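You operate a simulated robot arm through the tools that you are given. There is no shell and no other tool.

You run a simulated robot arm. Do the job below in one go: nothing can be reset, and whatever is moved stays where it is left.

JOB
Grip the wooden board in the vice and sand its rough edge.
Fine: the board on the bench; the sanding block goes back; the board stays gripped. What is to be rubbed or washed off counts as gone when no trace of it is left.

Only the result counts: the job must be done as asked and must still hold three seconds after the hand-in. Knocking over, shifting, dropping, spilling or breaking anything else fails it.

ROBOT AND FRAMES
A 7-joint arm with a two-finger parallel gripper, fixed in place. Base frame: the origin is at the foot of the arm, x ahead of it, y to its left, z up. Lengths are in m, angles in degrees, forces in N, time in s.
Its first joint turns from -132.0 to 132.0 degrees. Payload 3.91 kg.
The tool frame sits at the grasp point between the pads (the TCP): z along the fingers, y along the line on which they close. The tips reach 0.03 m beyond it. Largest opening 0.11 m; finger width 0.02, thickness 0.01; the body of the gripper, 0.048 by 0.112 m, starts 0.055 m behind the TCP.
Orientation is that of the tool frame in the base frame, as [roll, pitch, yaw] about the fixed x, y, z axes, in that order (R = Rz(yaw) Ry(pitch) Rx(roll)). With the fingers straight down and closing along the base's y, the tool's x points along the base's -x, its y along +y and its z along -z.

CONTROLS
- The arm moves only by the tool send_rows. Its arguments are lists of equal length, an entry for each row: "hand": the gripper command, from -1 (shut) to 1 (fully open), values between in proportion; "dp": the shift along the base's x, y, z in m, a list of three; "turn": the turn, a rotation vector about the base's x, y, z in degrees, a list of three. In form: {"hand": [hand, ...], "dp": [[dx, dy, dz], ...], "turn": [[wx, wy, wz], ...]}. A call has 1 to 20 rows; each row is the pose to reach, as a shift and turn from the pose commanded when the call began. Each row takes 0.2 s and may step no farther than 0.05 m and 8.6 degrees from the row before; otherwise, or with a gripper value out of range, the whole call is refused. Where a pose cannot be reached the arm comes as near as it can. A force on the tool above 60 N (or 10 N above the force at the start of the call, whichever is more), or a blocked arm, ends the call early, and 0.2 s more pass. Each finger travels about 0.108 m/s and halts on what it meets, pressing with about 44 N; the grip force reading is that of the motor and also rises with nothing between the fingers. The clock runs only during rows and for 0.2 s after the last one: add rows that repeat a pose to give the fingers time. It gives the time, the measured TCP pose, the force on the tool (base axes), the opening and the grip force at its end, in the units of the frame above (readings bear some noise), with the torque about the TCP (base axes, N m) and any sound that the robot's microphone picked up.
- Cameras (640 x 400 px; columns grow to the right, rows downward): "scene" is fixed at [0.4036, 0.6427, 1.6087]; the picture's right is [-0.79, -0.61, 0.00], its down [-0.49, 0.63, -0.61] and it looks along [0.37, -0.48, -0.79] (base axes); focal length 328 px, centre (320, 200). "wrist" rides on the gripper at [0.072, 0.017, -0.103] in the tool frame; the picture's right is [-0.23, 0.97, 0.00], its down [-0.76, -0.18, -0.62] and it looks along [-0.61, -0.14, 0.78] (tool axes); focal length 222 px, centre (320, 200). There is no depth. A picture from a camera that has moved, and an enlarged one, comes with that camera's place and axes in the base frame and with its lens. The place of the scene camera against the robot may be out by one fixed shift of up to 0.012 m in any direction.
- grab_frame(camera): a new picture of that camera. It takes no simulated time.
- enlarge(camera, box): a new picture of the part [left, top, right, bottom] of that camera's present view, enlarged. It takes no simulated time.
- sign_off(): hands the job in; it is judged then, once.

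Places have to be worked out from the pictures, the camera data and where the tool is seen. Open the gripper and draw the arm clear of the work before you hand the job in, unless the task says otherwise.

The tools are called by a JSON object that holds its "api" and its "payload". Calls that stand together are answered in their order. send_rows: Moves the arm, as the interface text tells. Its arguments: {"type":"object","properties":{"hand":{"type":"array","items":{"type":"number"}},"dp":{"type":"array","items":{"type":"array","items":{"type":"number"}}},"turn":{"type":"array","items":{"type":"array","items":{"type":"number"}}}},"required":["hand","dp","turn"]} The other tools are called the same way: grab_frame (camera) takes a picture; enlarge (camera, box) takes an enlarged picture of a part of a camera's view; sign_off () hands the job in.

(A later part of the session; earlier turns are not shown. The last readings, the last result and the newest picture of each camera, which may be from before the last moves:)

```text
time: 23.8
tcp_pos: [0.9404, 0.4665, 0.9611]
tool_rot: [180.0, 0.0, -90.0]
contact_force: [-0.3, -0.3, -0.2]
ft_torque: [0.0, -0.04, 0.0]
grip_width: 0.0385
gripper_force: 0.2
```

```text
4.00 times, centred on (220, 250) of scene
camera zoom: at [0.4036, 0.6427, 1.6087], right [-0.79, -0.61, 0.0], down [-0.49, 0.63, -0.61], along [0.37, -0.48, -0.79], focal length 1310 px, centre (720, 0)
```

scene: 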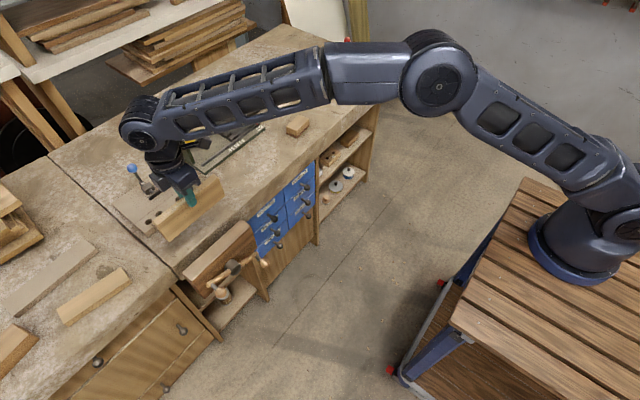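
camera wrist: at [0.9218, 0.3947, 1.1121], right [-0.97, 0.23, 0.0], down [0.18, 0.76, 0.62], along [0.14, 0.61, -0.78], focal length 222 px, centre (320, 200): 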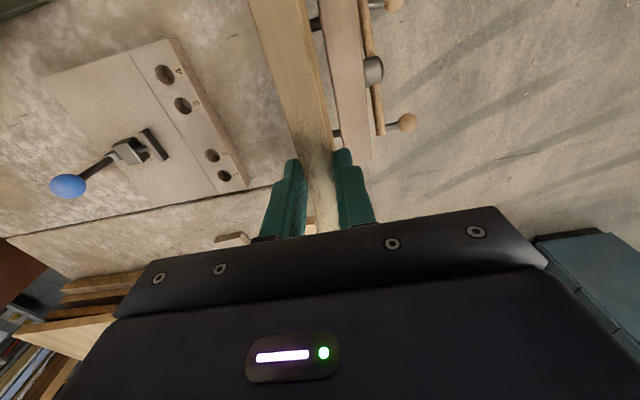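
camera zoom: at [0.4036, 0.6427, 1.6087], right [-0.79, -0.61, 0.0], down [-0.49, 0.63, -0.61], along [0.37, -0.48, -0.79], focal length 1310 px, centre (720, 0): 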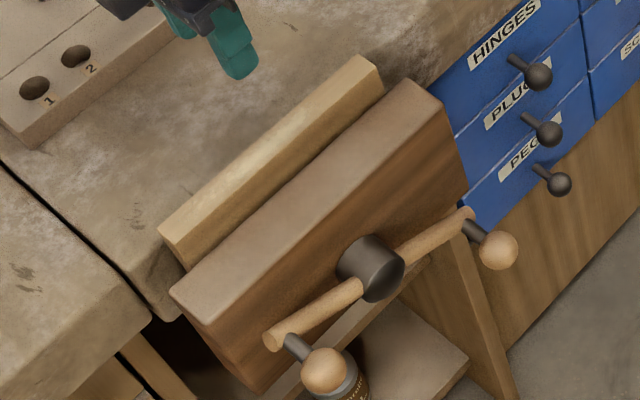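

The board stands upright on the rods with its top about 25 mm above the jaws. Next I close the vice by pushing its crank bar with the closed fingers, so I back off, shut the gripper and pitch the tool to point along +x.

{"api": "send_rows", "payload": {"hand": [-0.3, -0.3, -0.3, -1, -1, -1, -1, -1, -1, -1, -1, -1, -1, -1, -1], "dp": [[0, 0, 0.03], [-0.04, 0.01, 0.05], [-0.08, 0.02, 0.05], [-0.12, 0.03, 0.05], [-0.16, 0.04, 0.05], [-0.19, 0.05, 0.05], [-0.22, 0.055, 0.05], [-0.24, 0.055, 0.04], [-0.24, 0.055, 0.03], [-0.24, 0.055, 0.02], [-0.24, 0.055, 0.01], [-0.24, 0.055, 0.0], [-0.24, 0.055, 0], [-0.24, 0.055, 0], [-0.24, 0.055, 0]], "turn": [[0, 0, 0], [0, -5, 0], [0, -12, 0], [0, -20, 0], [0, -28, 0], [0, -36, 0], [0, -44, 0], [0, -52, 0], [0, -60, 0], [0, -68, 0], [0, -76, 0], [0, -82, 0], [0, -87, 0], [0, -90, 0], [0, -90, 0]]}}

{"api": "grab_frame", "payload": {"camera": "scene"}}

{"api": "grab_frame", "payload": {"camera": "wrist"}}

```text
time: 27.0
tcp_pos: [0.6996, 0.5234, 0.9615]
tool_rot: [-89.9, 0.0, -90.1]
contact_force: [-0.7, -0.4, -0.6]
ft_torque: [0.03, -0.01, 0.02]
grip_width: 0.0
gripper_force: 37.3
```

```text
taken
```

scene: 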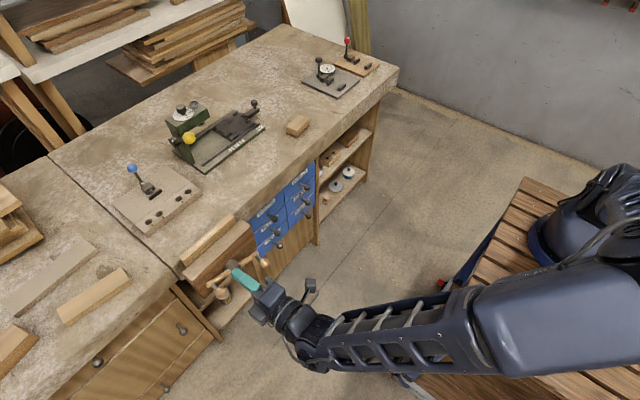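

```text
taken
camera wrist: at [0.5973, 0.4505, 0.9438], right [0.0, 0.23, -0.97], down [-0.62, 0.76, 0.18], along [0.78, 0.61, 0.14], focal length 222 px, centre (320, 200)
```

wrist: 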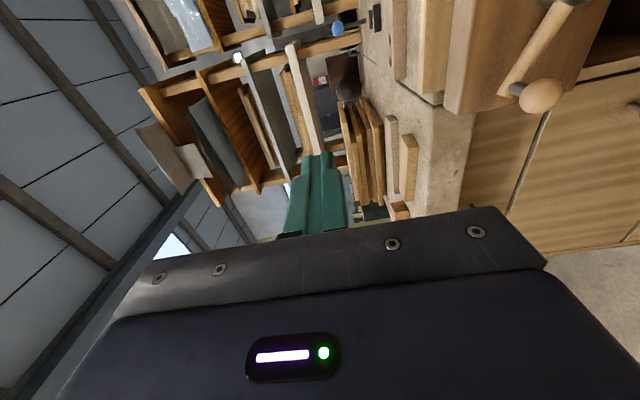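

The tool points at +x. I lower it in front of the vice to the start point just below the +y arm of the crank bar, staying back in x for now.

{"api": "send_rows", "payload": {"hand": [-1, -1, -1, -1, -1, -1, -1], "dp": [[0, -0.004, -0.04], [0, -0.004, -0.08], [0, -0.004, -0.12], [0, -0.004, -0.16], [0, -0.004, -0.2], [0, -0.004, -0.239], [0, -0.004, -0.239]], "turn": [[0, 0, 0], [0, 0, 0], [0, 0, 0], [0, 0, 0], [0, 0, 0], [0, 0, 0], [0, 0, 0]]}}

{"api": "grab_frame", "payload": {"camera": "wrist"}}

{"api": "enlarge", "payload": {"camera": "scene", "box": [160, 200, 320, 340]}}

```text
time: 28.6
tcp_pos: [0.702, 0.5159, 0.7204]
tool_rot: [-90.0, 0.0, -89.9]
contact_force: [0.1, 0.0, 0.4]
ft_torque: [-0.01, -0.02, 0.02]
grip_width: 0.0
gripper_force: 37.0
```

```text
taken
camera wrist: at [0.6003, 0.444, 0.7035], right [0.0, 0.23, -0.97], down [-0.62, 0.76, 0.18], along [0.78, 0.61, 0.14], focal length 222 px, centre (320, 200)
```

wrist: 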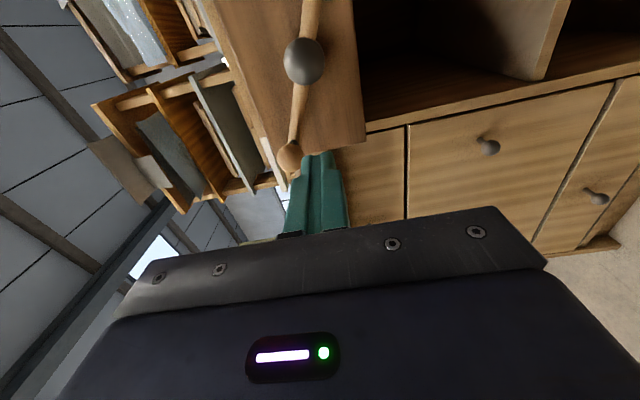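

```text
2.86 times, centred on (240, 270) of scene
camera zoom: at [0.4036, 0.6427, 1.6087], right [-0.79, -0.61, 0.0], down [-0.49, 0.63, -0.61], along [0.37, -0.48, -0.79], focal length 936 px, centre (549, 0)
```

zoom: 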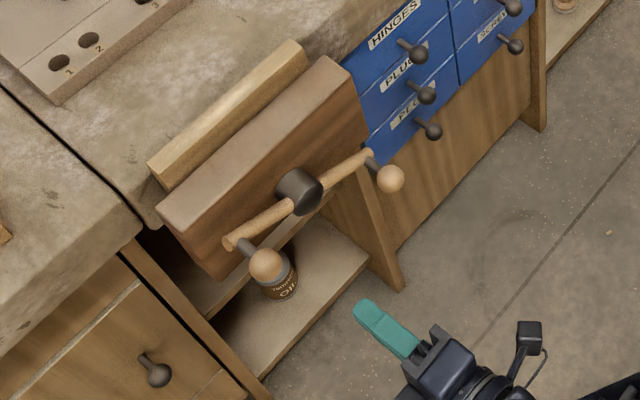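

The hub axis measures y≈0.468, z≈0.725, and the bar is tilted about 26°, which agrees with before. I push forward in x so the closed fingertips sit under the +y arm of the bar, just short of the jaw face.

{"api": "send_rows", "payload": {"hand": [-1, -1, -1, -1, -1, -1], "dp": [[0.04, 0, -0.003], [0.08, 0, -0.003], [0.11, 0, -0.003], [0.13, 0, -0.003], [0.138, 0, -0.003], [0.138, 0, -0.003]], "turn": [[0, 0, 0], [0, 0, 0], [0, 0, 0], [0, 0, 0], [0, 0, 0], [0, 0, 0]]}}

{"api": "grab_frame", "payload": {"camera": "wrist"}}

{"api": "enlarge", "payload": {"camera": "scene", "box": [160, 200, 300, 320]}}

```text
time: 30.0
tcp_pos: [0.8379, 0.5202, 0.7207]
tool_rot: [-90.1, 0.0, -90.0]
contact_force: [0.1, -0.2, 0.6]
ft_torque: [0.01, 0.01, -0.01]
grip_width: 0.0
gripper_force: 37.4
```

```text
taken
camera wrist: at [0.7359, 0.4473, 0.7034], right [0.0, 0.23, -0.97], down [-0.62, 0.76, 0.18], along [0.78, 0.61, 0.14], focal length 222 px, centre (320, 200)
```

wrist: 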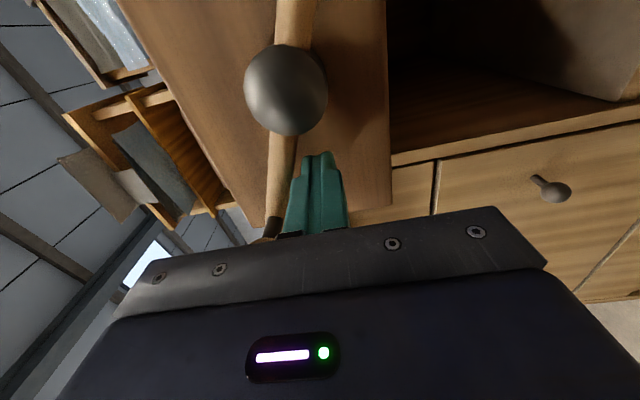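

```text
3.33 times, centred on (230, 260) of scene
camera zoom: at [0.4036, 0.6427, 1.6087], right [-0.79, -0.61, 0.0], down [-0.49, 0.63, -0.61], along [0.37, -0.48, -0.79], focal length 1092 px, centre (620, 0)
```

zoom: 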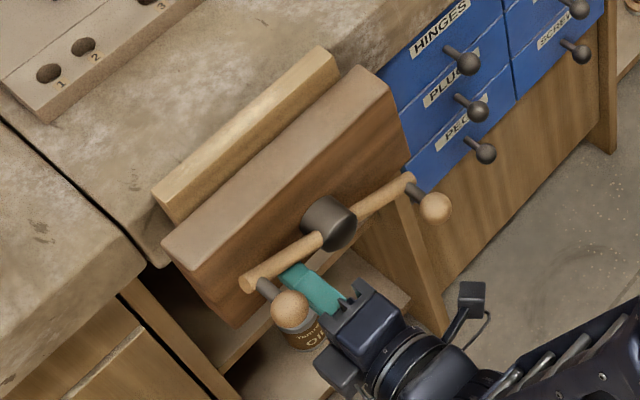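

The fingertips sit below the bar's +y arm with no contact. I push it upward along a short arc about the hub (the tightening sense for a right-hand screw) and see how the jaw responds.

{"api": "send_rows", "payload": {"hand": [-1, -1, -1, -1, -1, -1], "dp": [[0, 0.0003, 0.006], [0, -0.0001, 0.0132], [0, -0.0016, 0.0202], [0, -0.0041, 0.0269], [0, -0.0075, 0.0332], [0, -0.0075, 0.0332]], "turn": [[0, 0, 0], [0, 0, 0], [0, 0, 0], [0, 0, 0], [0, 0, 0], [0, 0, 0]]}}

{"api": "enlarge", "payload": {"camera": "scene", "box": [160, 200, 300, 320]}}

{"api": "grab_frame", "payload": {"camera": "wrist"}}

```text
time: 31.4
tcp_pos: [0.8387, 0.5118, 0.752]
tool_rot: [-89.9, 0.0, -90.0]
contact_force: [-1.5, 2.3, -3.5]
ft_torque: [0.03, 0.05, 0.01]
grip_width: 0.0
gripper_force: 37.4
```

```text
3.33 times, centred on (230, 260) of scene
camera zoom: at [0.4036, 0.6427, 1.6087], right [-0.79, -0.61, 0.0], down [-0.49, 0.63, -0.61], along [0.37, -0.48, -0.79], focal length 1092 px, centre (620, 0)
```

zoom: 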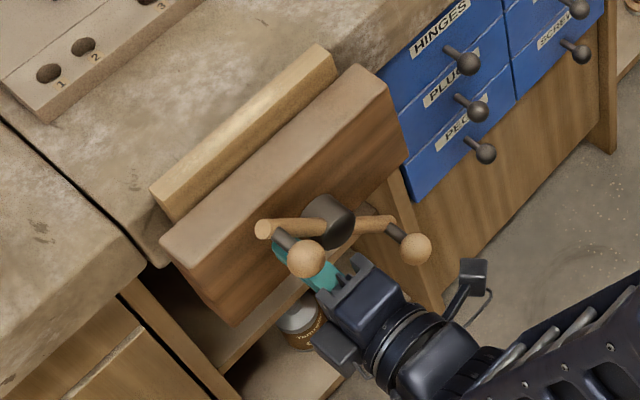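

```text
taken
camera wrist: at [0.7373, 0.4392, 0.7349], right [0.0, 0.23, -0.97], down [-0.62, 0.76, 0.18], along [0.78, 0.61, 0.14], focal length 222 px, centre (320, 200)
```

wrist: 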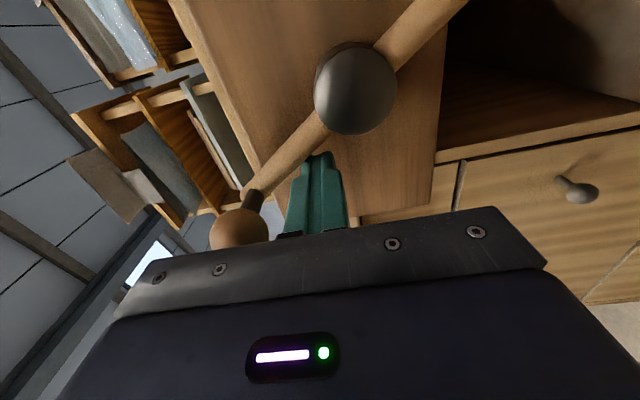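

The crank turns easily (about 4 N). I zoom in to see whether the jaw moved towards the bench.

{"api": "enlarge", "payload": {"camera": "scene", "box": [175, 210, 245, 280]}}

```text
5.71 times, centred on (210, 245) of scene
camera zoom: at [0.4036, 0.6427, 1.6087], right [-0.79, -0.61, 0.0], down [-0.49, 0.63, -0.61], along [0.37, -0.48, -0.79], focal length 1872 px, centre (949, -57)
```

zoom: 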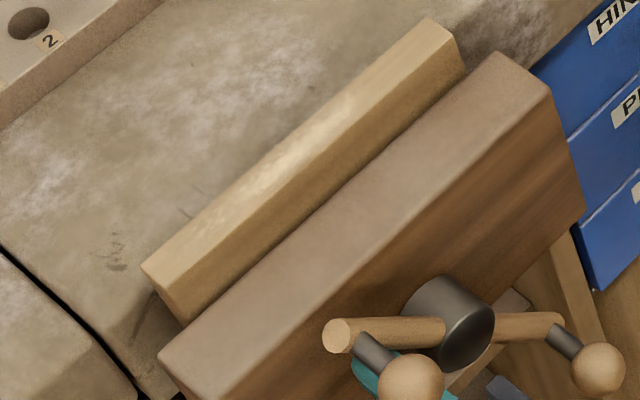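

The jaw has moved a few mm towards the bench for about 30° of turn, so this is the closing direction. I keep pushing the bar round the arc.

{"api": "send_rows", "payload": {"hand": [-1, -1, -1, -1, -1, -1, -1], "dp": [[0.001, -0.0042, 0.0058], [0.002, -0.0092, 0.011], [0.002, -0.0149, 0.0154], [0.003, -0.0211, 0.019], [0.003, -0.0277, 0.0216], [0.004, -0.0347, 0.0234], [0.004, -0.0347, 0.0234]], "turn": [[0, 0, 0], [0, 0, 0], [0, 0, 0], [0, 0, 0], [0, 0, 0], [0, 0, 0], [0, 0, 0]]}}

{"api": "enlarge", "payload": {"camera": "scene", "box": [175, 210, 245, 280]}}

{"api": "enlarge", "payload": {"camera": "scene", "box": [160, 200, 300, 320]}}

```text
time: 33.0
tcp_pos: [0.8423, 0.4746, 0.7759]
tool_rot: [-90.1, 0.0, -90.1]
contact_force: [-1.7, 3.0, -0.9]
ft_torque: [0.03, 0.06, 0.02]
grip_width: 0.0
gripper_force: 38.0
```

```text
5.71 times, centred on (210, 245) of scene
camera zoom: at [0.4036, 0.6427, 1.6087], right [-0.79, -0.61, 0.0], down [-0.49, 0.63, -0.61], along [0.37, -0.48, -0.79], focal length 1872 px, centre (949, -57)
```

zoom: 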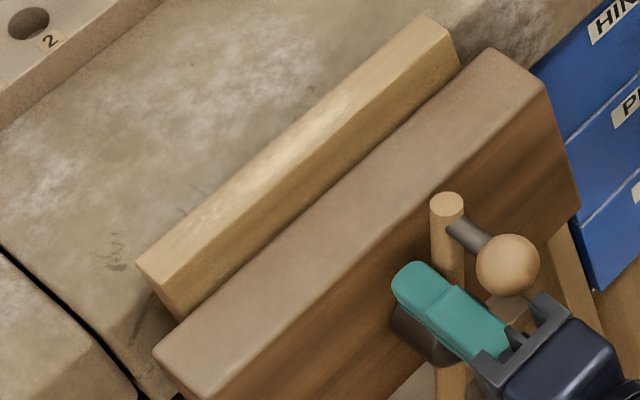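

```text
3.33 times, centred on (230, 260) of scene
camera zoom: at [0.4036, 0.6427, 1.6087], right [-0.79, -0.61, 0.0], down [-0.49, 0.63, -0.61], along [0.37, -0.48, -0.79], focal length 1092 px, centre (620, 0)
```

zoom: 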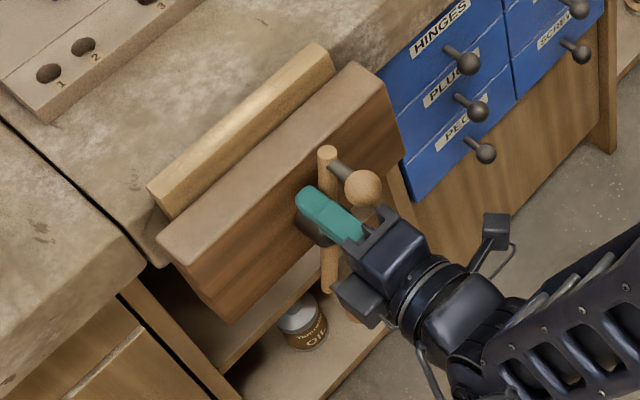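

The jaw is still closing, carrying the board on its rods. I continue round the arc; the call will stop by itself if the vice goes tight.

{"api": "send_rows", "payload": {"hand": [-1, -1, -1, -1, -1, -1, -1, -1, -1], "dp": [[0.001, -0.0071, 0.0007], [0.001, -0.0143, 0.0005], [0.002, -0.0214, -0.0008], [0.002, -0.0282, -0.003], [0.003, -0.0346, -0.0061], [0.003, -0.0406, -0.0101], [0.004, -0.0459, -0.0149], [0.004, -0.0505, -0.0204], [0.004, -0.0505, -0.0204]], "turn": [[0, 0, 0], [0, 0, 0], [0, 0, 0], [0, 0, 0], [0, 0, 0], [0, 0, 0], [0, 0, 0], [0, 0, 0], [0, 0, 0]]}}

{"api": "enlarge", "payload": {"camera": "scene", "box": [175, 210, 245, 280]}}

{"api": "grab_frame", "payload": {"camera": "wrist"}}

```text
time: 35.0
tcp_pos: [0.846, 0.4302, 0.7564]
tool_rot: [-89.8, 0.1, -89.9]
contact_force: [5.3, 45.5, 28.3]
ft_torque: [0.15, -0.57, 0.97]
grip_width: 0.0002
gripper_force: 37.7
```

```text
5.71 times, centred on (210, 245) of scene
camera zoom: at [0.4036, 0.6427, 1.6087], right [-0.79, -0.61, 0.0], down [-0.49, 0.63, -0.61], along [0.37, -0.48, -0.79], focal length 1872 px, centre (949, -57)
```

zoom: 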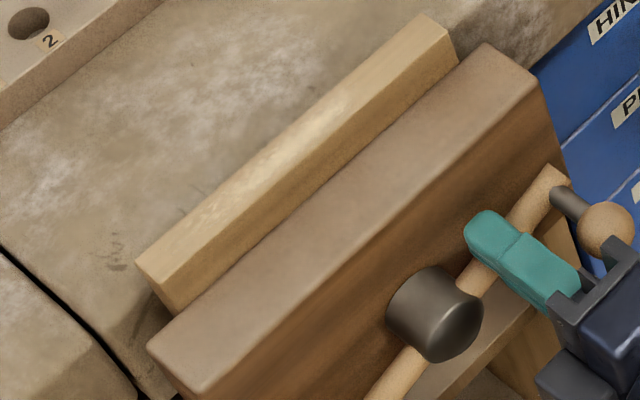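

```text
taken
camera wrist: at [0.7442, 0.3571, 0.74], right [0.0, 0.23, -0.97], down [-0.63, 0.76, 0.18], along [0.78, 0.61, 0.15], focal length 222 px, centre (320, 200)
```

wrist: 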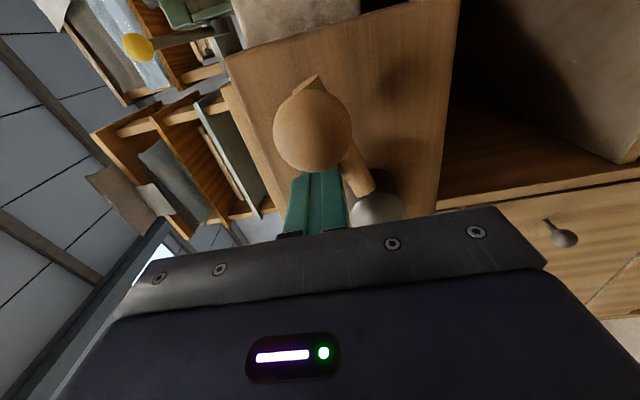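

The vice has gone tight: about 53 N on the tool, or 2.5 N·m about the screw, after roughly 134° of turn. I redirect the push more squarely to the bar to snug it up, stopping at the force limit.

{"api": "send_rows", "payload": {"hand": [-1, -1, -1, -1], "dp": [[0, 0.002, -0.003], [0, 0.004, -0.006], [0, 0.005, -0.009], [0, 0.005, -0.009]], "turn": [[0, 0, 0], [0, 0, 0], [0, 0, 0], [0, 0, 0]]}}

{"api": "enlarge", "payload": {"camera": "scene", "box": [175, 210, 245, 280]}}

```text
time: 35.6
tcp_pos: [0.8465, 0.4301, 0.7586]
tool_rot: [-89.3, 0.3, -90.0]
contact_force: [-25.6, -1.9, 41.5]
ft_torque: [-0.42, -0.64, -0.26]
grip_width: 0.0
gripper_force: 37.1
stopped in row 2: the force on the tool passed its limit at 66 N (the readings are from after the stop); the commanded pose is now the measured one
```

```text
5.71 times, centred on (210, 245) of scene
camera zoom: at [0.4036, 0.6427, 1.6087], right [-0.79, -0.61, 0.0], down [-0.49, 0.63, -0.61], along [0.37, -0.48, -0.79], focal length 1872 px, centre (949, -57)
```

zoom: 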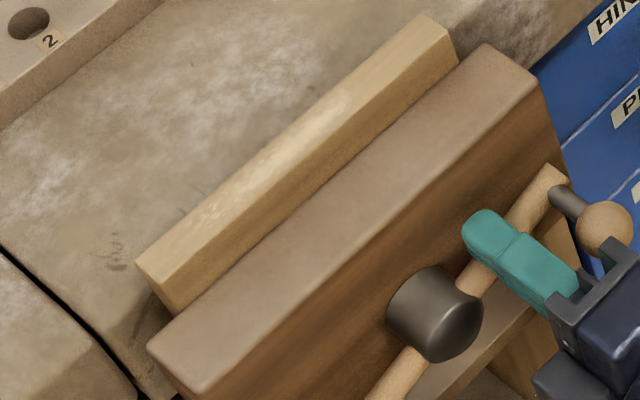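

The vice is tight; the tool was stopped at 66 N. I ease the fingertips off the bar, pull straight back in −x, and then check that the jaw stays put.

{"api": "send_rows", "payload": {"hand": [-1, -1, -1, -1, -1, -1, -1], "dp": [[0, 0.004, 0.005], [0, 0.008, 0.011], [-0.03, 0.008, 0.011], [-0.07, 0.008, 0.011], [-0.11, 0.008, 0.011], [-0.15, 0.008, 0.011], [-0.15, 0.008, 0.011]], "turn": [[0, 0, 0], [0, 0, 0], [0, 0, 0], [0, 0, 0], [0, 0, 0], [0, 0, 0], [0, 0, 0]]}}

{"api": "enlarge", "payload": {"camera": "scene", "box": [175, 210, 245, 280]}}

{"api": "enlarge", "payload": {"camera": "scene", "box": [160, 200, 320, 340]}}

{"api": "grab_frame", "payload": {"camera": "wrist"}}

```text
time: 37.2
tcp_pos: [0.6963, 0.4393, 0.7623]
tool_rot: [-89.7, -0.1, -90.1]
contact_force: [0.8, -1.0, 0.2]
ft_torque: [0.02, -0.02, 0.0]
grip_width: 0.0
gripper_force: 38.4
```

```text
5.71 times, centred on (210, 245) of scene
camera zoom: at [0.4036, 0.6427, 1.6087], right [-0.79, -0.61, 0.0], down [-0.49, 0.63, -0.61], along [0.37, -0.48, -0.79], focal length 1872 px, centre (949, -57)
```

zoom: 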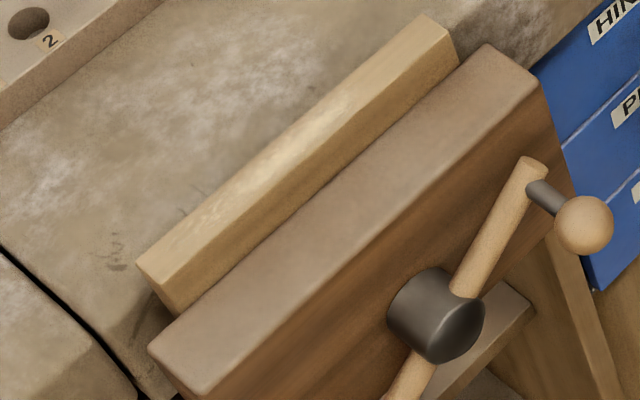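

```text
2.86 times, centred on (240, 270) of scene
camera zoom: at [0.4036, 0.6427, 1.6087], right [-0.79, -0.61, 0.0], down [-0.49, 0.63, -0.61], along [0.37, -0.48, -0.79], focal length 936 px, centre (549, 0)
```

zoom: 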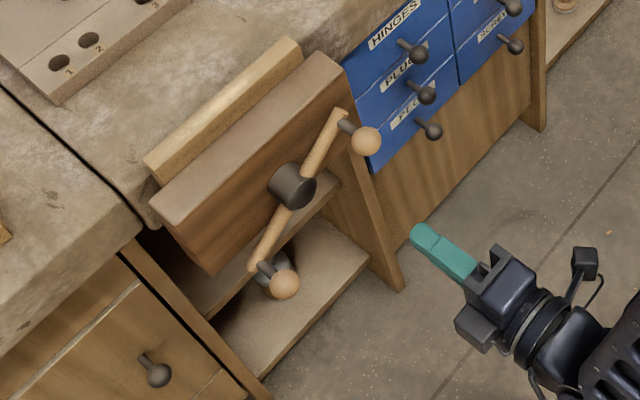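

```text
taken
camera wrist: at [0.5934, 0.3662, 0.7448], right [0.01, 0.23, -0.97], down [-0.62, 0.76, 0.17], along [0.78, 0.6, 0.15], focal length 222 px, centre (320, 200)
```

wrist: 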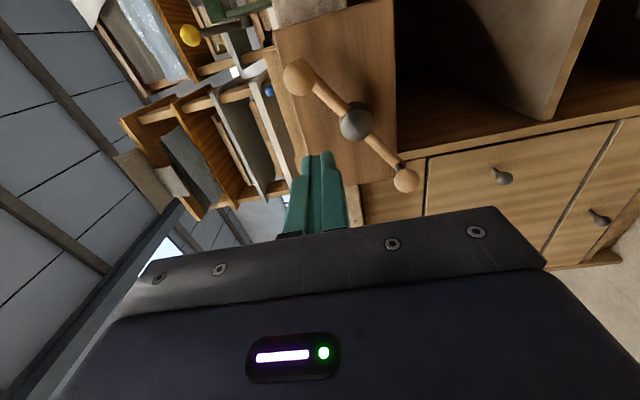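

The jaw is unchanged after backing off, though the crank sprang back about 15°. I raise the tool, point it down again and look at the clamped board from above.

{"api": "send_rows", "payload": {"hand": [-1, -1, -1, -1, -1, -1, -1, -1, -1, -1, -1, -1, -1, -1, -1, -1], "dp": [[0, 0, 0.04], [0, 0, 0.08], [0, 0, 0.12], [0, 0, 0.16], [0, 0, 0.2], [0, 0, 0.24], [0.02, 0, 0.25], [0.05, 0, 0.25], [0.08, 0, 0.25], [0.11, 0, 0.25], [0.14, 0, 0.25], [0.17, 0, 0.25], [0.2, 0, 0.25], [0.23, 0, 0.25], [0.24, 0, 0.25], [0.24, 0, 0.25]], "turn": [[0, 0, 0], [0, 4, 0], [0, 12, 0], [0, 20, 0], [0, 28, 0], [0, 36, 0], [0, 44, 0], [0, 52, 0], [0, 60, 0], [0, 68, 0], [0, 76, 0], [0, 84, 0], [0, 88, 0], [0, 90, 0], [0, 90, 0], [0, 90, 0]]}}

{"api": "grab_frame", "payload": {"camera": "wrist"}}

{"api": "enlarge", "payload": {"camera": "wrist", "box": [240, 0, 420, 200]}}

```text
time: 40.6
tcp_pos: [0.9354, 0.4365, 1.0139]
tool_rot: [-179.7, -0.2, -89.9]
contact_force: [-1.4, 0.6, -0.7]
ft_torque: [0.02, 0.0, 0.02]
grip_width: 0.0
gripper_force: 37.9
```

```text
taken
camera wrist: at [0.9187, 0.3643, 1.1177], right [-0.97, 0.23, -0.01], down [0.17, 0.76, 0.62], along [0.15, 0.6, -0.78], focal length 222 px, centre (320, 200)
```

wrist: 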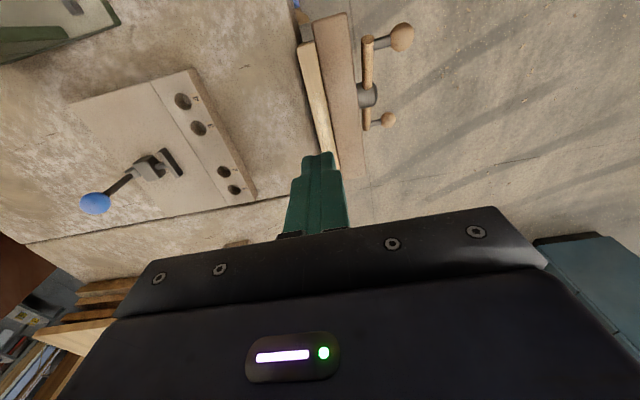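

```text
2.00 times, centred on (330, 100) of wrist
camera zoom: at [0.9187, 0.3643, 1.1177], right [-0.97, 0.23, -0.01], down [0.17, 0.76, 0.62], along [0.15, 0.6, -0.78], focal length 444 px, centre (300, 400)
```

zoom: 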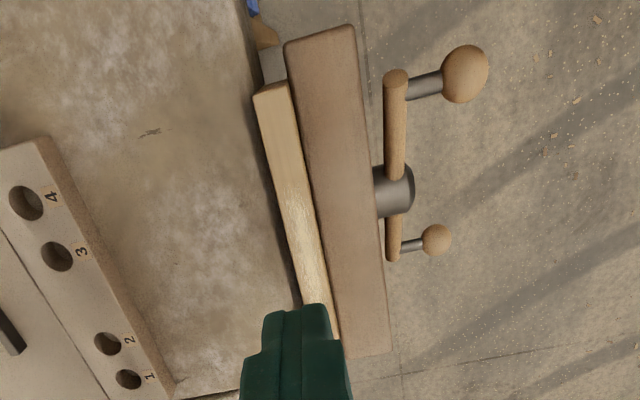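

The board now sits flush between jaw and slab. I zoom in on both ends to check there is no remaining gap.

{"api": "enlarge", "payload": {"camera": "wrist", "box": [285, 5, 365, 65]}}

{"api": "enlarge", "payload": {"camera": "wrist", "box": [295, 80, 375, 180]}}

```text
6.67 times, centred on (325, 35) of wrist
camera zoom: at [0.9187, 0.3643, 1.1177], right [-0.97, 0.23, -0.01], down [0.17, 0.76, 0.62], along [0.15, 0.6, -0.78], focal length 1481 px, centre (287, 1300)
```

zoom: 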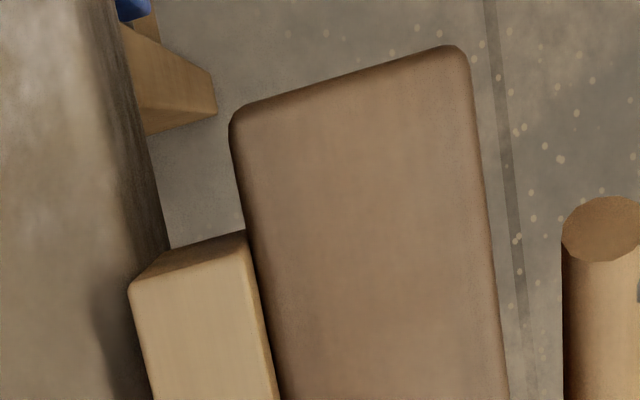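

```text
4.00 times, centred on (335, 130) of wrist
camera zoom: at [0.9187, 0.3643, 1.1177], right [-0.97, 0.23, -0.01], down [0.17, 0.76, 0.62], along [0.15, 0.6, -0.78], focal length 888 px, centre (260, 480)
```

zoom: 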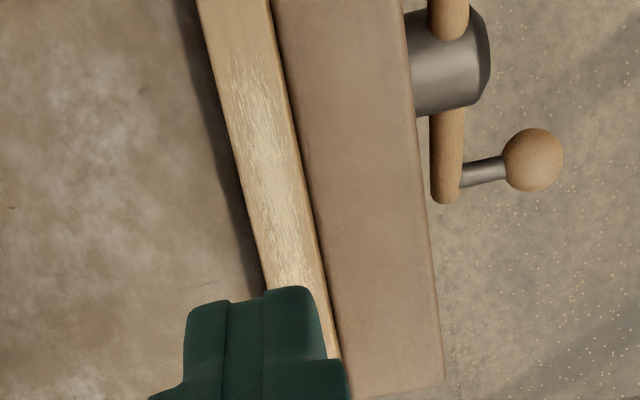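

The board is held flush, top at z≈0.827, spanning x≈0.930–0.951 and y≈0.379–0.557. Now I open the gripper and go over the sanding block, matching its yaw of about 5°.

{"api": "send_rows", "payload": {"hand": [-1, -1, 0, 1, 1, 1, 1, 1, 1, 1, 1, 1, 1], "dp": [[0, 0, 0.03], [0.01, -0.045, 0.03], [0.02, -0.09, 0.03], [0.03, -0.135, 0.03], [0.04, -0.18, 0.03], [0.05, -0.225, 0.03], [0.06, -0.27, 0.03], [0.07, -0.315, 0.03], [0.08, -0.36, 0.03], [0.09, -0.405, 0.03], [0.1, -0.45, 0.02], [0.11, -0.4845, 0.006], [0.11, -0.4845, 0.006]], "turn": [[0, 0, 0], [0, 0, 0], [0, 0, 0], [0, 0, 1], [0, 0, 2], [0, 0, 3], [0, 0, 4], [0, 0, 5], [0.2, 0.3, 5.3], [0.2, 0.3, 5.3], [0.2, 0.3, 5.3], [0.2, 0.3, 5.3], [0.2, 0.3, 5.3]]}}

{"api": "grab_frame", "payload": {"camera": "wrist"}}

{"api": "enlarge", "payload": {"camera": "wrist", "box": [240, 20, 440, 170]}}

{"api": "enlarge", "payload": {"camera": "scene", "box": [240, 60, 360, 160]}}

```text
time: 43.4
tcp_pos: [1.0462, -0.0442, 1.0174]
tool_rot: [-179.9, 0.2, -84.7]
contact_force: [0.6, -0.3, -0.2]
ft_torque: [-0.01, -0.03, -0.01]
grip_width: 0.1102
gripper_force: 0.0
```

```text
taken
camera wrist: at [1.0371, -0.119, 1.1219], right [-0.99, 0.14, 0.0], down [0.11, 0.77, 0.62], along [0.09, 0.62, -0.78], focal length 222 px, centre (320, 200)
```

wrist: 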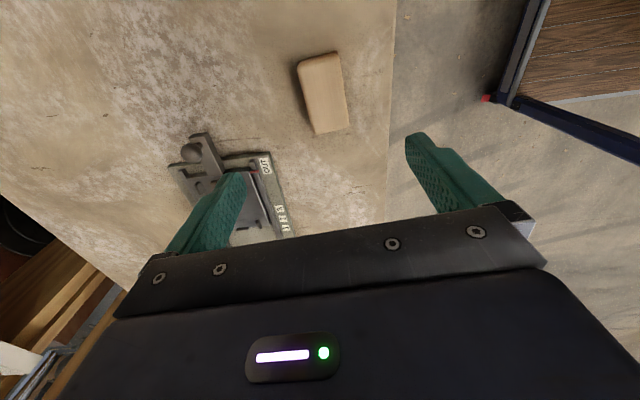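

```text
2.67 times, centred on (340, 95) of wrist
camera zoom: at [1.0371, -0.119, 1.1219], right [-0.99, 0.14, 0.0], down [0.11, 0.77, 0.62], along [0.09, 0.62, -0.78], focal length 592 px, centre (267, 480)
```

zoom: 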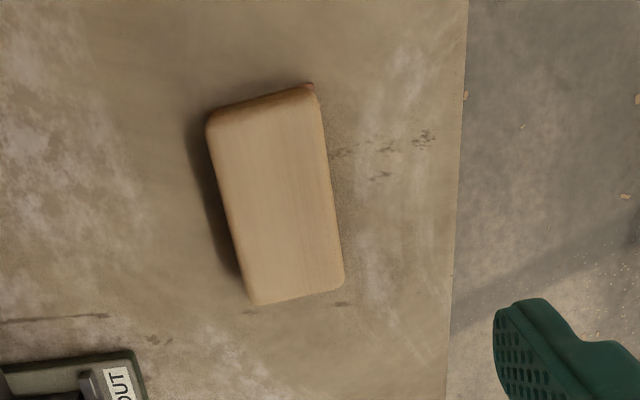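

```text
4.00 times, centred on (300, 110) of scene
camera zoom: at [0.4036, 0.6427, 1.6087], right [-0.79, -0.61, 0.0], down [-0.49, 0.63, -0.61], along [0.37, -0.48, -0.79], focal length 1310 px, centre (400, 560)
```

zoom: 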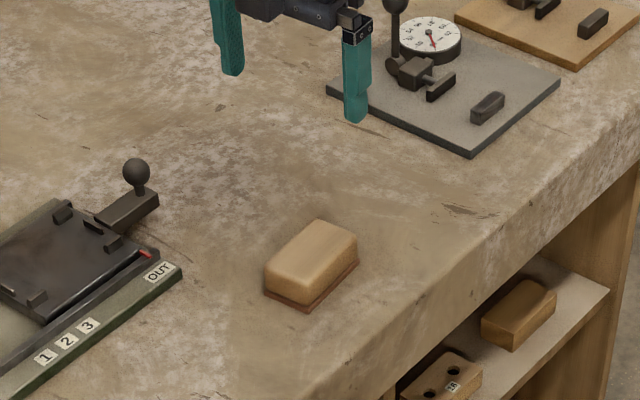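

The block's top is at about z 0.836, centred at about (1.0415, −0.0475), 46 × 84 mm and yawed about 5°. I note this spot for the return and go down over it with the gripper open.

{"api": "send_rows", "payload": {"hand": [1, 1, 1, 1, 1, 1], "dp": [[-0.006, -0.002, -0.04], [-0.006, -0.002, -0.08], [-0.006, -0.002, -0.12], [-0.006, -0.002, -0.14], [-0.006, -0.002, -0.15], [-0.006, -0.002, -0.15]], "turn": [[0, 0, 0], [0, 0, 0], [0, 0, 0], [0, 0, 0], [0, 0, 0], [0, 0, 0]]}}

{"api": "grab_frame", "payload": {"camera": "wrist"}}

{"api": "enlarge", "payload": {"camera": "scene", "box": [250, 70, 350, 150]}}

```text
time: 44.8
tcp_pos: [1.0411, -0.0497, 0.8692]
tool_rot: [-179.9, 0.0, -84.7]
contact_force: [-0.7, 0.1, 0.7]
ft_torque: [0.0, 0.0, 0.0]
grip_width: 0.11
gripper_force: 0.0
```

```text
taken
camera wrist: at [1.0314, -0.1239, 0.9727], right [-0.99, 0.14, 0.0], down [0.11, 0.77, 0.62], along [0.09, 0.62, -0.78], focal length 222 px, centre (320, 200)
```

wrist: 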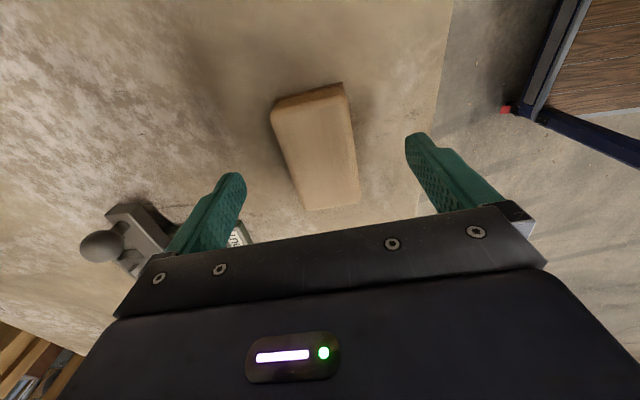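

```text
5.00 times, centred on (300, 110) of scene
camera zoom: at [0.4036, 0.6427, 1.6087], right [-0.79, -0.61, 0.0], down [-0.49, 0.63, -0.61], along [0.37, -0.48, -0.79], focal length 1638 px, centre (420, 650)
```

zoom: 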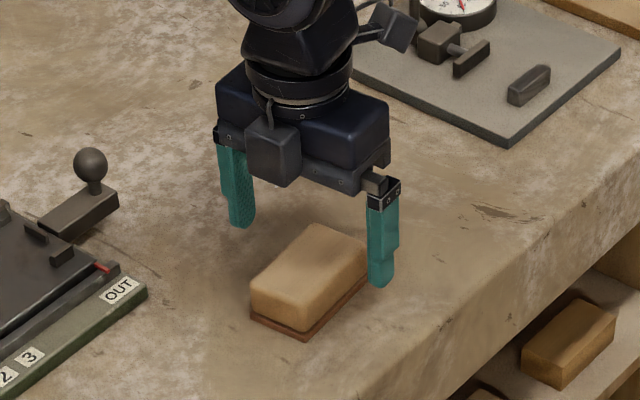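

The block is centred under the TCP within a millimetre. I go down to z≈0.838, which puts the tips about 8 mm above the bench, and close on it.

{"api": "send_rows", "payload": {"hand": [1, 1, 1, -1, -1, -1, -1, -1], "dp": [[-0.001, -0.001, -0.015], [-0.001, -0.001, -0.031], [-0.001, -0.001, -0.031], [-0.001, -0.001, -0.031], [-0.001, -0.001, -0.031], [-0.001, -0.001, -0.031], [-0.001, -0.001, -0.031], [-0.001, -0.001, -0.031]], "turn": [[0, 0, 0], [0, 0, 0], [0, 0, 0], [0, 0, 0], [0, 0, 0], [0, 0, 0], [0, 0, 0], [0, 0, 0]]}}

{"api": "grab_frame", "payload": {"camera": "wrist"}}

{"api": "enlarge", "payload": {"camera": "scene", "box": [250, 70, 350, 150]}}

```text
time: 46.6
tcp_pos: [1.0402, -0.0501, 0.8373]
tool_rot: [180.0, 0.1, -84.7]
contact_force: [0.1, -0.7, -0.1]
ft_torque: [-0.04, 0.05, 0.0]
grip_width: 0.0494
gripper_force: 43.9
```

```text
taken
camera wrist: at [1.0307, -0.125, 0.9403], right [-0.99, 0.14, 0.0], down [0.11, 0.77, 0.62], along [0.09, 0.62, -0.78], focal length 222 px, centre (320, 200)
```

wrist: 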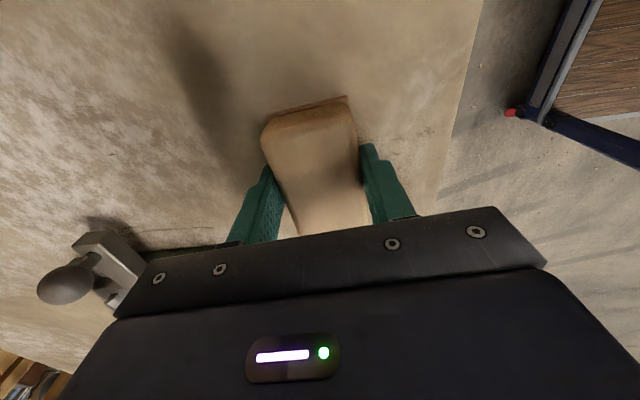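

```text
5.00 times, centred on (300, 110) of scene
camera zoom: at [0.4036, 0.6427, 1.6087], right [-0.79, -0.61, 0.0], down [-0.49, 0.63, -0.61], along [0.37, -0.48, -0.79], focal length 1638 px, centre (420, 650)
```

zoom: 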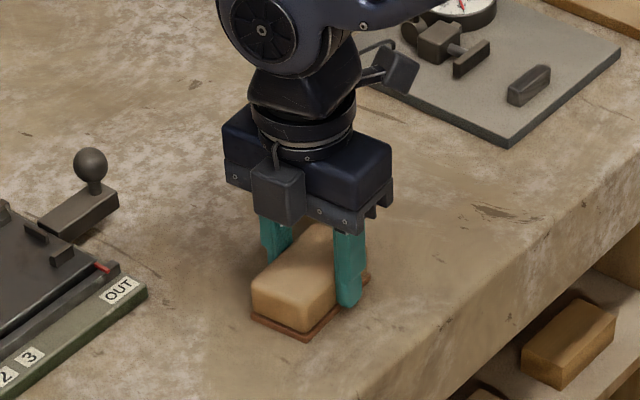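

The block is gripped (49.4 mm) at TCP (1.040, −0.050, 0.837), yaw −84.7, which is the return pose. I lift it, carry it over the board in the vice and square its yaw.

{"api": "send_rows", "payload": {"hand": [-1, -1, -1, -1, -1, -1, -1, -1, -1, -1, -1, -1, -1, -1, -1, -1, -1, -1], "dp": [[0, 0, 0.02], [0, 0, 0.06], [0, 0, 0.1], [0, 0, 0.14], [-0.008, 0.043, 0.15], [-0.016, 0.086, 0.15], [-0.024, 0.129, 0.15], [-0.032, 0.172, 0.15], [-0.04, 0.215, 0.15], [-0.048, 0.258, 0.15], [-0.056, 0.301, 0.15], [-0.064, 0.344, 0.15], [-0.072, 0.387, 0.15], [-0.08, 0.43, 0.15], [-0.09, 0.473, 0.14], [-0.1, 0.51, 0.12], [-0.1, 0.518, 0.1], [-0.1, 0.518, 0.1]], "turn": [[0, 0, 0], [0, 0, 0], [0, 0, 0], [0, 0, 0], [0, 0, 0], [0, 0, 0], [0, 0, 0], [0, 0, 0], [0, 0, -1], [0, 0, -2], [0, 0, -3], [0, 0, -4], [0, 0, -5], [0, 0, -5.3], [0, 0, -5.3], [0, 0, -5.3], [0, 0, -5.3], [0, 0, -5.3]]}}

{"api": "grab_frame", "payload": {"camera": "wrist"}}

{"api": "enlarge", "payload": {"camera": "scene", "box": [150, 180, 270, 280]}}

```text
time: 50.4
tcp_pos: [0.9399, 0.4662, 0.9383]
tool_rot: [-179.9, 0.1, -90.0]
contact_force: [0.1, 0.1, 0.0]
ft_torque: [0.0, 0.02, 0.02]
grip_width: 0.0
gripper_force: 37.7
```

```text
taken
camera wrist: at [0.924, 0.3942, 1.0416], right [-0.97, 0.23, 0.0], down [0.18, 0.76, 0.62], along [0.14, 0.61, -0.78], focal length 222 px, centre (320, 200)
```

wrist: 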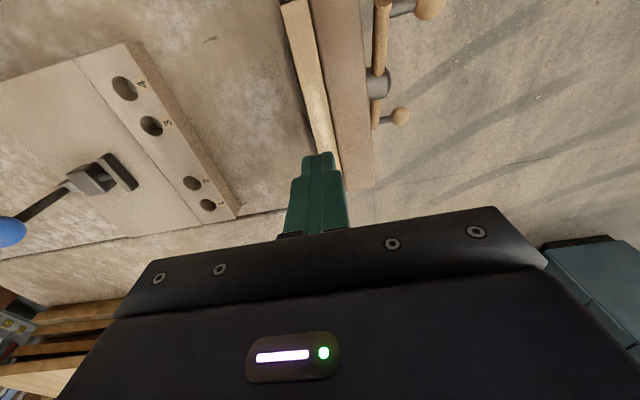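

```text
4.00 times, centred on (210, 230) of scene
camera zoom: at [0.4036, 0.6427, 1.6087], right [-0.79, -0.61, 0.0], down [-0.49, 0.63, -0.61], along [0.37, -0.48, -0.79], focal length 1310 px, centre (760, 80)
```

zoom: 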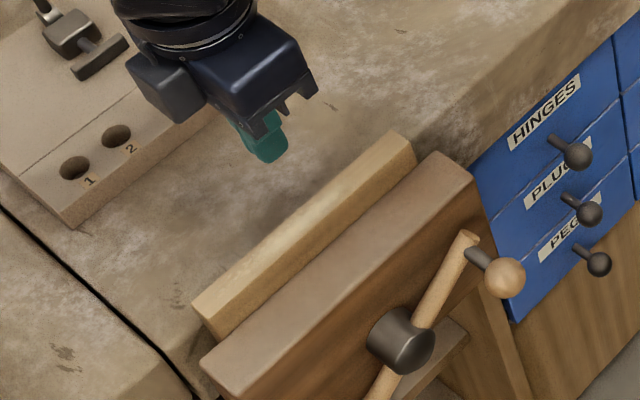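

The grip width reads 0, so the block slipped out of the fingers somewhere. I look for where it is.

{"api": "grab_frame", "payload": {"camera": "scene"}}

{"api": "enlarge", "payload": {"camera": "scene", "box": [220, 60, 360, 180]}}

```text
taken
```

scene: 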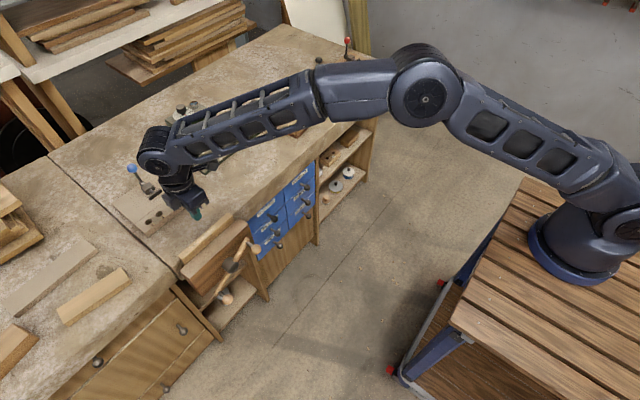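

```text
3.33 times, centred on (290, 120) of scene
camera zoom: at [0.4036, 0.6427, 1.6087], right [-0.79, -0.61, 0.0], down [-0.49, 0.63, -0.61], along [0.37, -0.48, -0.79], focal length 1092 px, centre (420, 467)
```

zoom: 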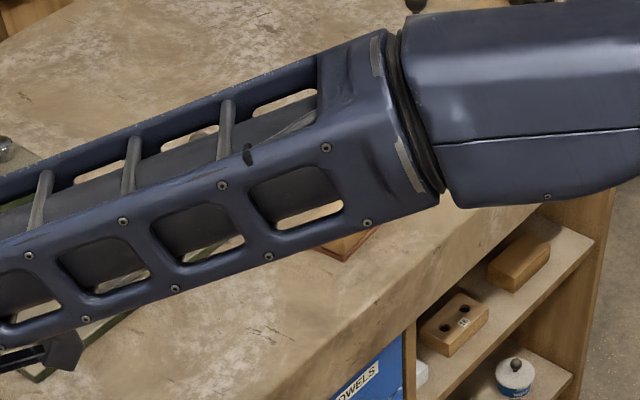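

The block seems to be still near its place: a corner shows beyond the forearm, so it probably slipped as I lifted. I go back up and over to look at it.

{"api": "send_rows", "payload": {"hand": [-1, -1, -1, -1, 0, 1, 1, 1, 1, 1, 1, 1, 1, 1, 1], "dp": [[0, 0, 0.04], [0.005, -0.03, 0.08], [0.014, -0.075, 0.09], [0.023, -0.12, 0.09], [0.032, -0.165, 0.09], [0.041, -0.21, 0.09], [0.05, -0.255, 0.09], [0.059, -0.3, 0.09], [0.068, -0.345, 0.09], [0.077, -0.39, 0.09], [0.086, -0.435, 0.09], [0.095, -0.48, 0.09], [0.1, -0.515, 0.09], [0.1, -0.53, 0.09], [0.1, -0.53, 0.09]], "turn": [[0, 0, 0], [0, 0, 0], [0, 0, 0], [0, 0, 0], [0, 0, 0], [0, 0, 0], [0, 0, 0], [0, 0, 1], [0, 0, 2], [0, 0, 3], [0, 0, 4], [0, 0, 5], [0, 0, 5.3], [0, 0, 5.3], [0, 0, 5.3]]}}

{"api": "grab_frame", "payload": {"camera": "wrist"}}

{"api": "enlarge", "payload": {"camera": "wrist", "box": [240, 20, 440, 170]}}

{"api": "enlarge", "payload": {"camera": "scene", "box": [240, 60, 360, 160]}}

```text
refused: row 2 steps farther than a row can; nothing moved
```

```text
taken
camera wrist: at [0.924, 0.3942, 1.0416], right [-0.97, 0.23, 0.0], down [0.18, 0.76, 0.62], along [0.14, 0.61, -0.78], focal length 222 px, centre (320, 200)
```

wrist: 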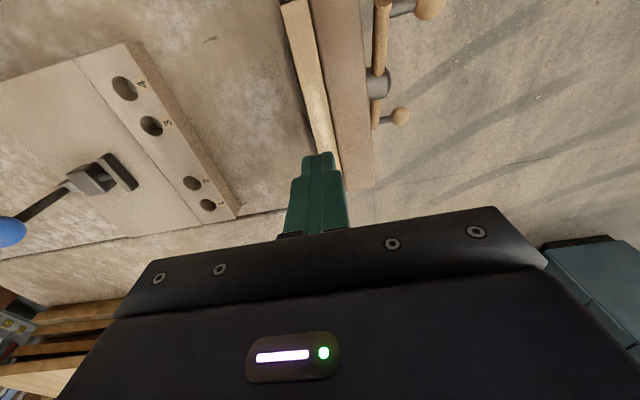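

```text
2.67 times, centred on (340, 95) of wrist
camera zoom: at [0.924, 0.3942, 1.0416], right [-0.97, 0.23, 0.0], down [0.18, 0.76, 0.62], along [0.14, 0.61, -0.78], focal length 592 px, centre (267, 480)
```

zoom: 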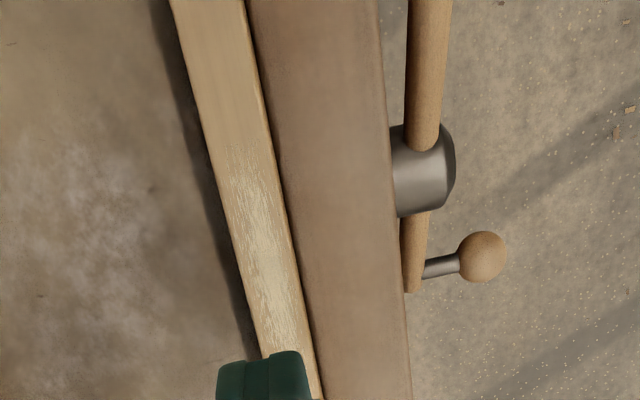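

```text
4.00 times, centred on (300, 110) of scene
camera zoom: at [0.4036, 0.6427, 1.6087], right [-0.79, -0.61, 0.0], down [-0.49, 0.63, -0.61], along [0.37, -0.48, -0.79], focal length 1310 px, centre (400, 560)
```

zoom: 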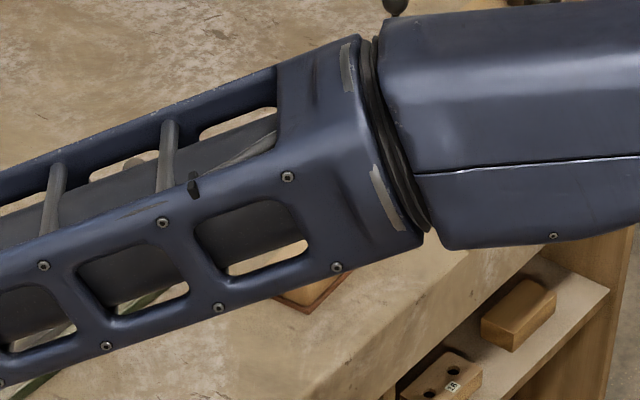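

A row step was too large, so the call was refused. I resend the same path with smaller steps.

{"api": "send_rows", "payload": {"hand": [-1, -1, -1, -1, 0, 1, 1, 1, 1, 1, 1, 1, 1, 1, 1, 1], "dp": [[0, 0, 0.04], [0, 0, 0.08], [0.009, -0.044, 0.09], [0.018, -0.088, 0.09], [0.027, -0.132, 0.09], [0.036, -0.176, 0.09], [0.045, -0.22, 0.09], [0.054, -0.264, 0.09], [0.063, -0.308, 0.09], [0.072, -0.352, 0.09], [0.081, -0.396, 0.09], [0.09, -0.44, 0.09], [0.095, -0.48, 0.09], [0.1, -0.515, 0.09], [0.1, -0.53, 0.09], [0.1, -0.53, 0.09]], "turn": [[0, 0, 0], [0, 0, 0], [0, 0, 0], [0, 0, 0], [0, 0, 0], [0, 0, 0], [0, 0, 0], [0, 0, 0], [0, 0, 1], [0, 0, 2], [0, 0, 3], [0, 0, 4], [0, 0, 5], [0, 0, 5.3], [0, 0, 5.3], [0, 0, 5.3]]}}

{"api": "grab_frame", "payload": {"camera": "wrist"}}

{"api": "enlarge", "payload": {"camera": "wrist", "box": [240, 20, 440, 170]}}

{"api": "enlarge", "payload": {"camera": "scene", "box": [240, 60, 360, 160]}}

```text
time: 53.8
tcp_pos: [1.0435, -0.0612, 1.0286]
tool_rot: [-179.9, 0.0, -84.7]
contact_force: [0.5, 0.1, 0.1]
ft_torque: [0.0, 0.03, -0.01]
grip_width: 0.11
gripper_force: 0.1
```

```text
taken
camera wrist: at [1.0332, -0.135, 1.1306], right [-0.99, 0.14, 0.0], down [0.11, 0.77, 0.62], along [0.09, 0.62, -0.78], focal length 222 px, centre (320, 200)
```

wrist: 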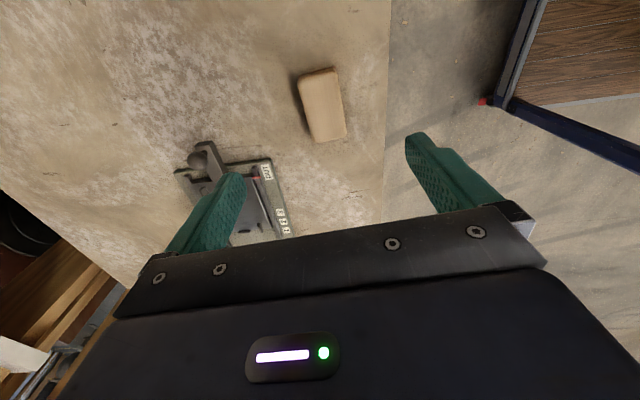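

```text
2.67 times, centred on (340, 95) of wrist
camera zoom: at [1.0332, -0.135, 1.1306], right [-0.99, 0.14, 0.0], down [0.11, 0.77, 0.62], along [0.09, 0.62, -0.78], focal length 592 px, centre (267, 480)
```

zoom: 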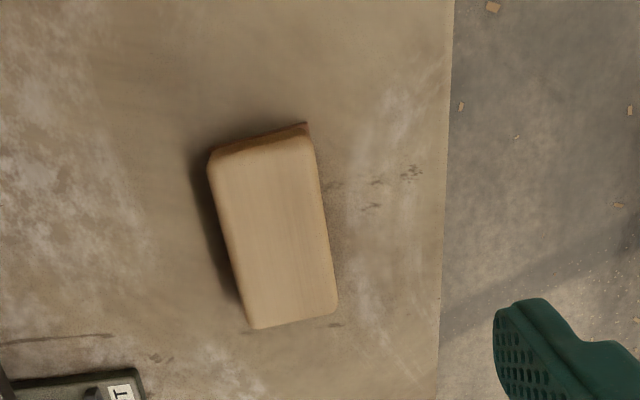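

```text
4.00 times, centred on (300, 110) of scene
camera zoom: at [0.4036, 0.6427, 1.6087], right [-0.79, -0.61, 0.0], down [-0.49, 0.63, -0.61], along [0.37, -0.48, -0.79], focal length 1310 px, centre (400, 560)
```

zoom: 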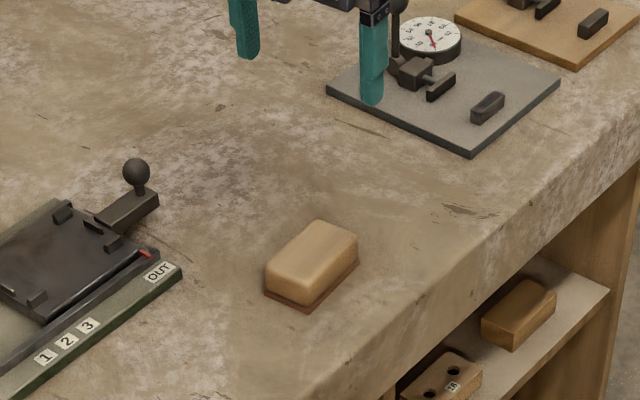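

The block is still at its original spot, so it slipped straight away. I look closer at its shape before gripping it again.

{"api": "enlarge", "payload": {"camera": "scene", "box": [280, 100, 320, 145]}}

{"api": "enlarge", "payload": {"camera": "wrist", "box": [285, 55, 365, 155]}}

```text
8.89 times, centred on (300, 122) of scene
camera zoom: at [0.4036, 0.6427, 1.6087], right [-0.79, -0.61, 0.0], down [-0.49, 0.63, -0.61], along [0.37, -0.48, -0.79], focal length 2911 px, centre (498, 889)
```

zoom: 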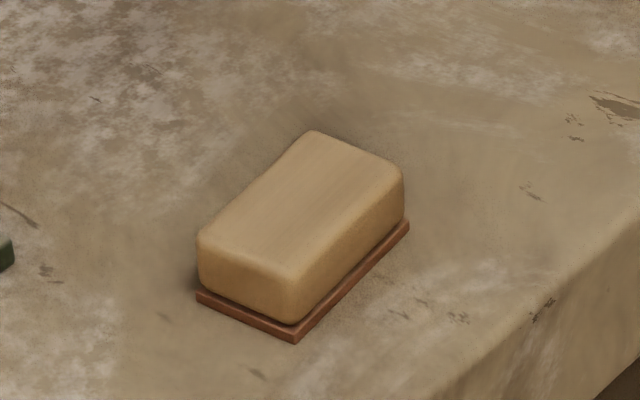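

```text
4.00 times, centred on (325, 105) of wrist
camera zoom: at [1.0332, -0.135, 1.1306], right [-0.99, 0.14, 0.0], down [0.11, 0.77, 0.62], along [0.09, 0.62, -0.78], focal length 888 px, centre (300, 580)
```

zoom: 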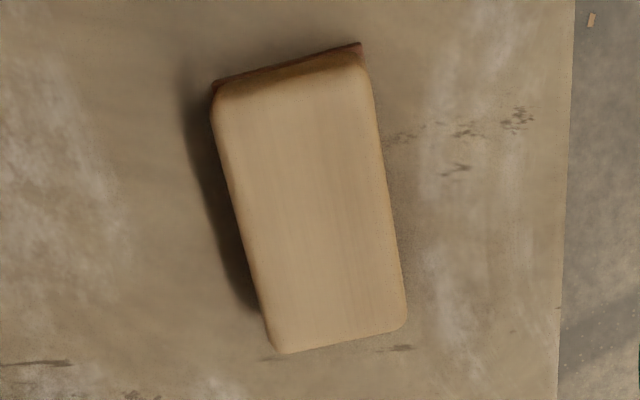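

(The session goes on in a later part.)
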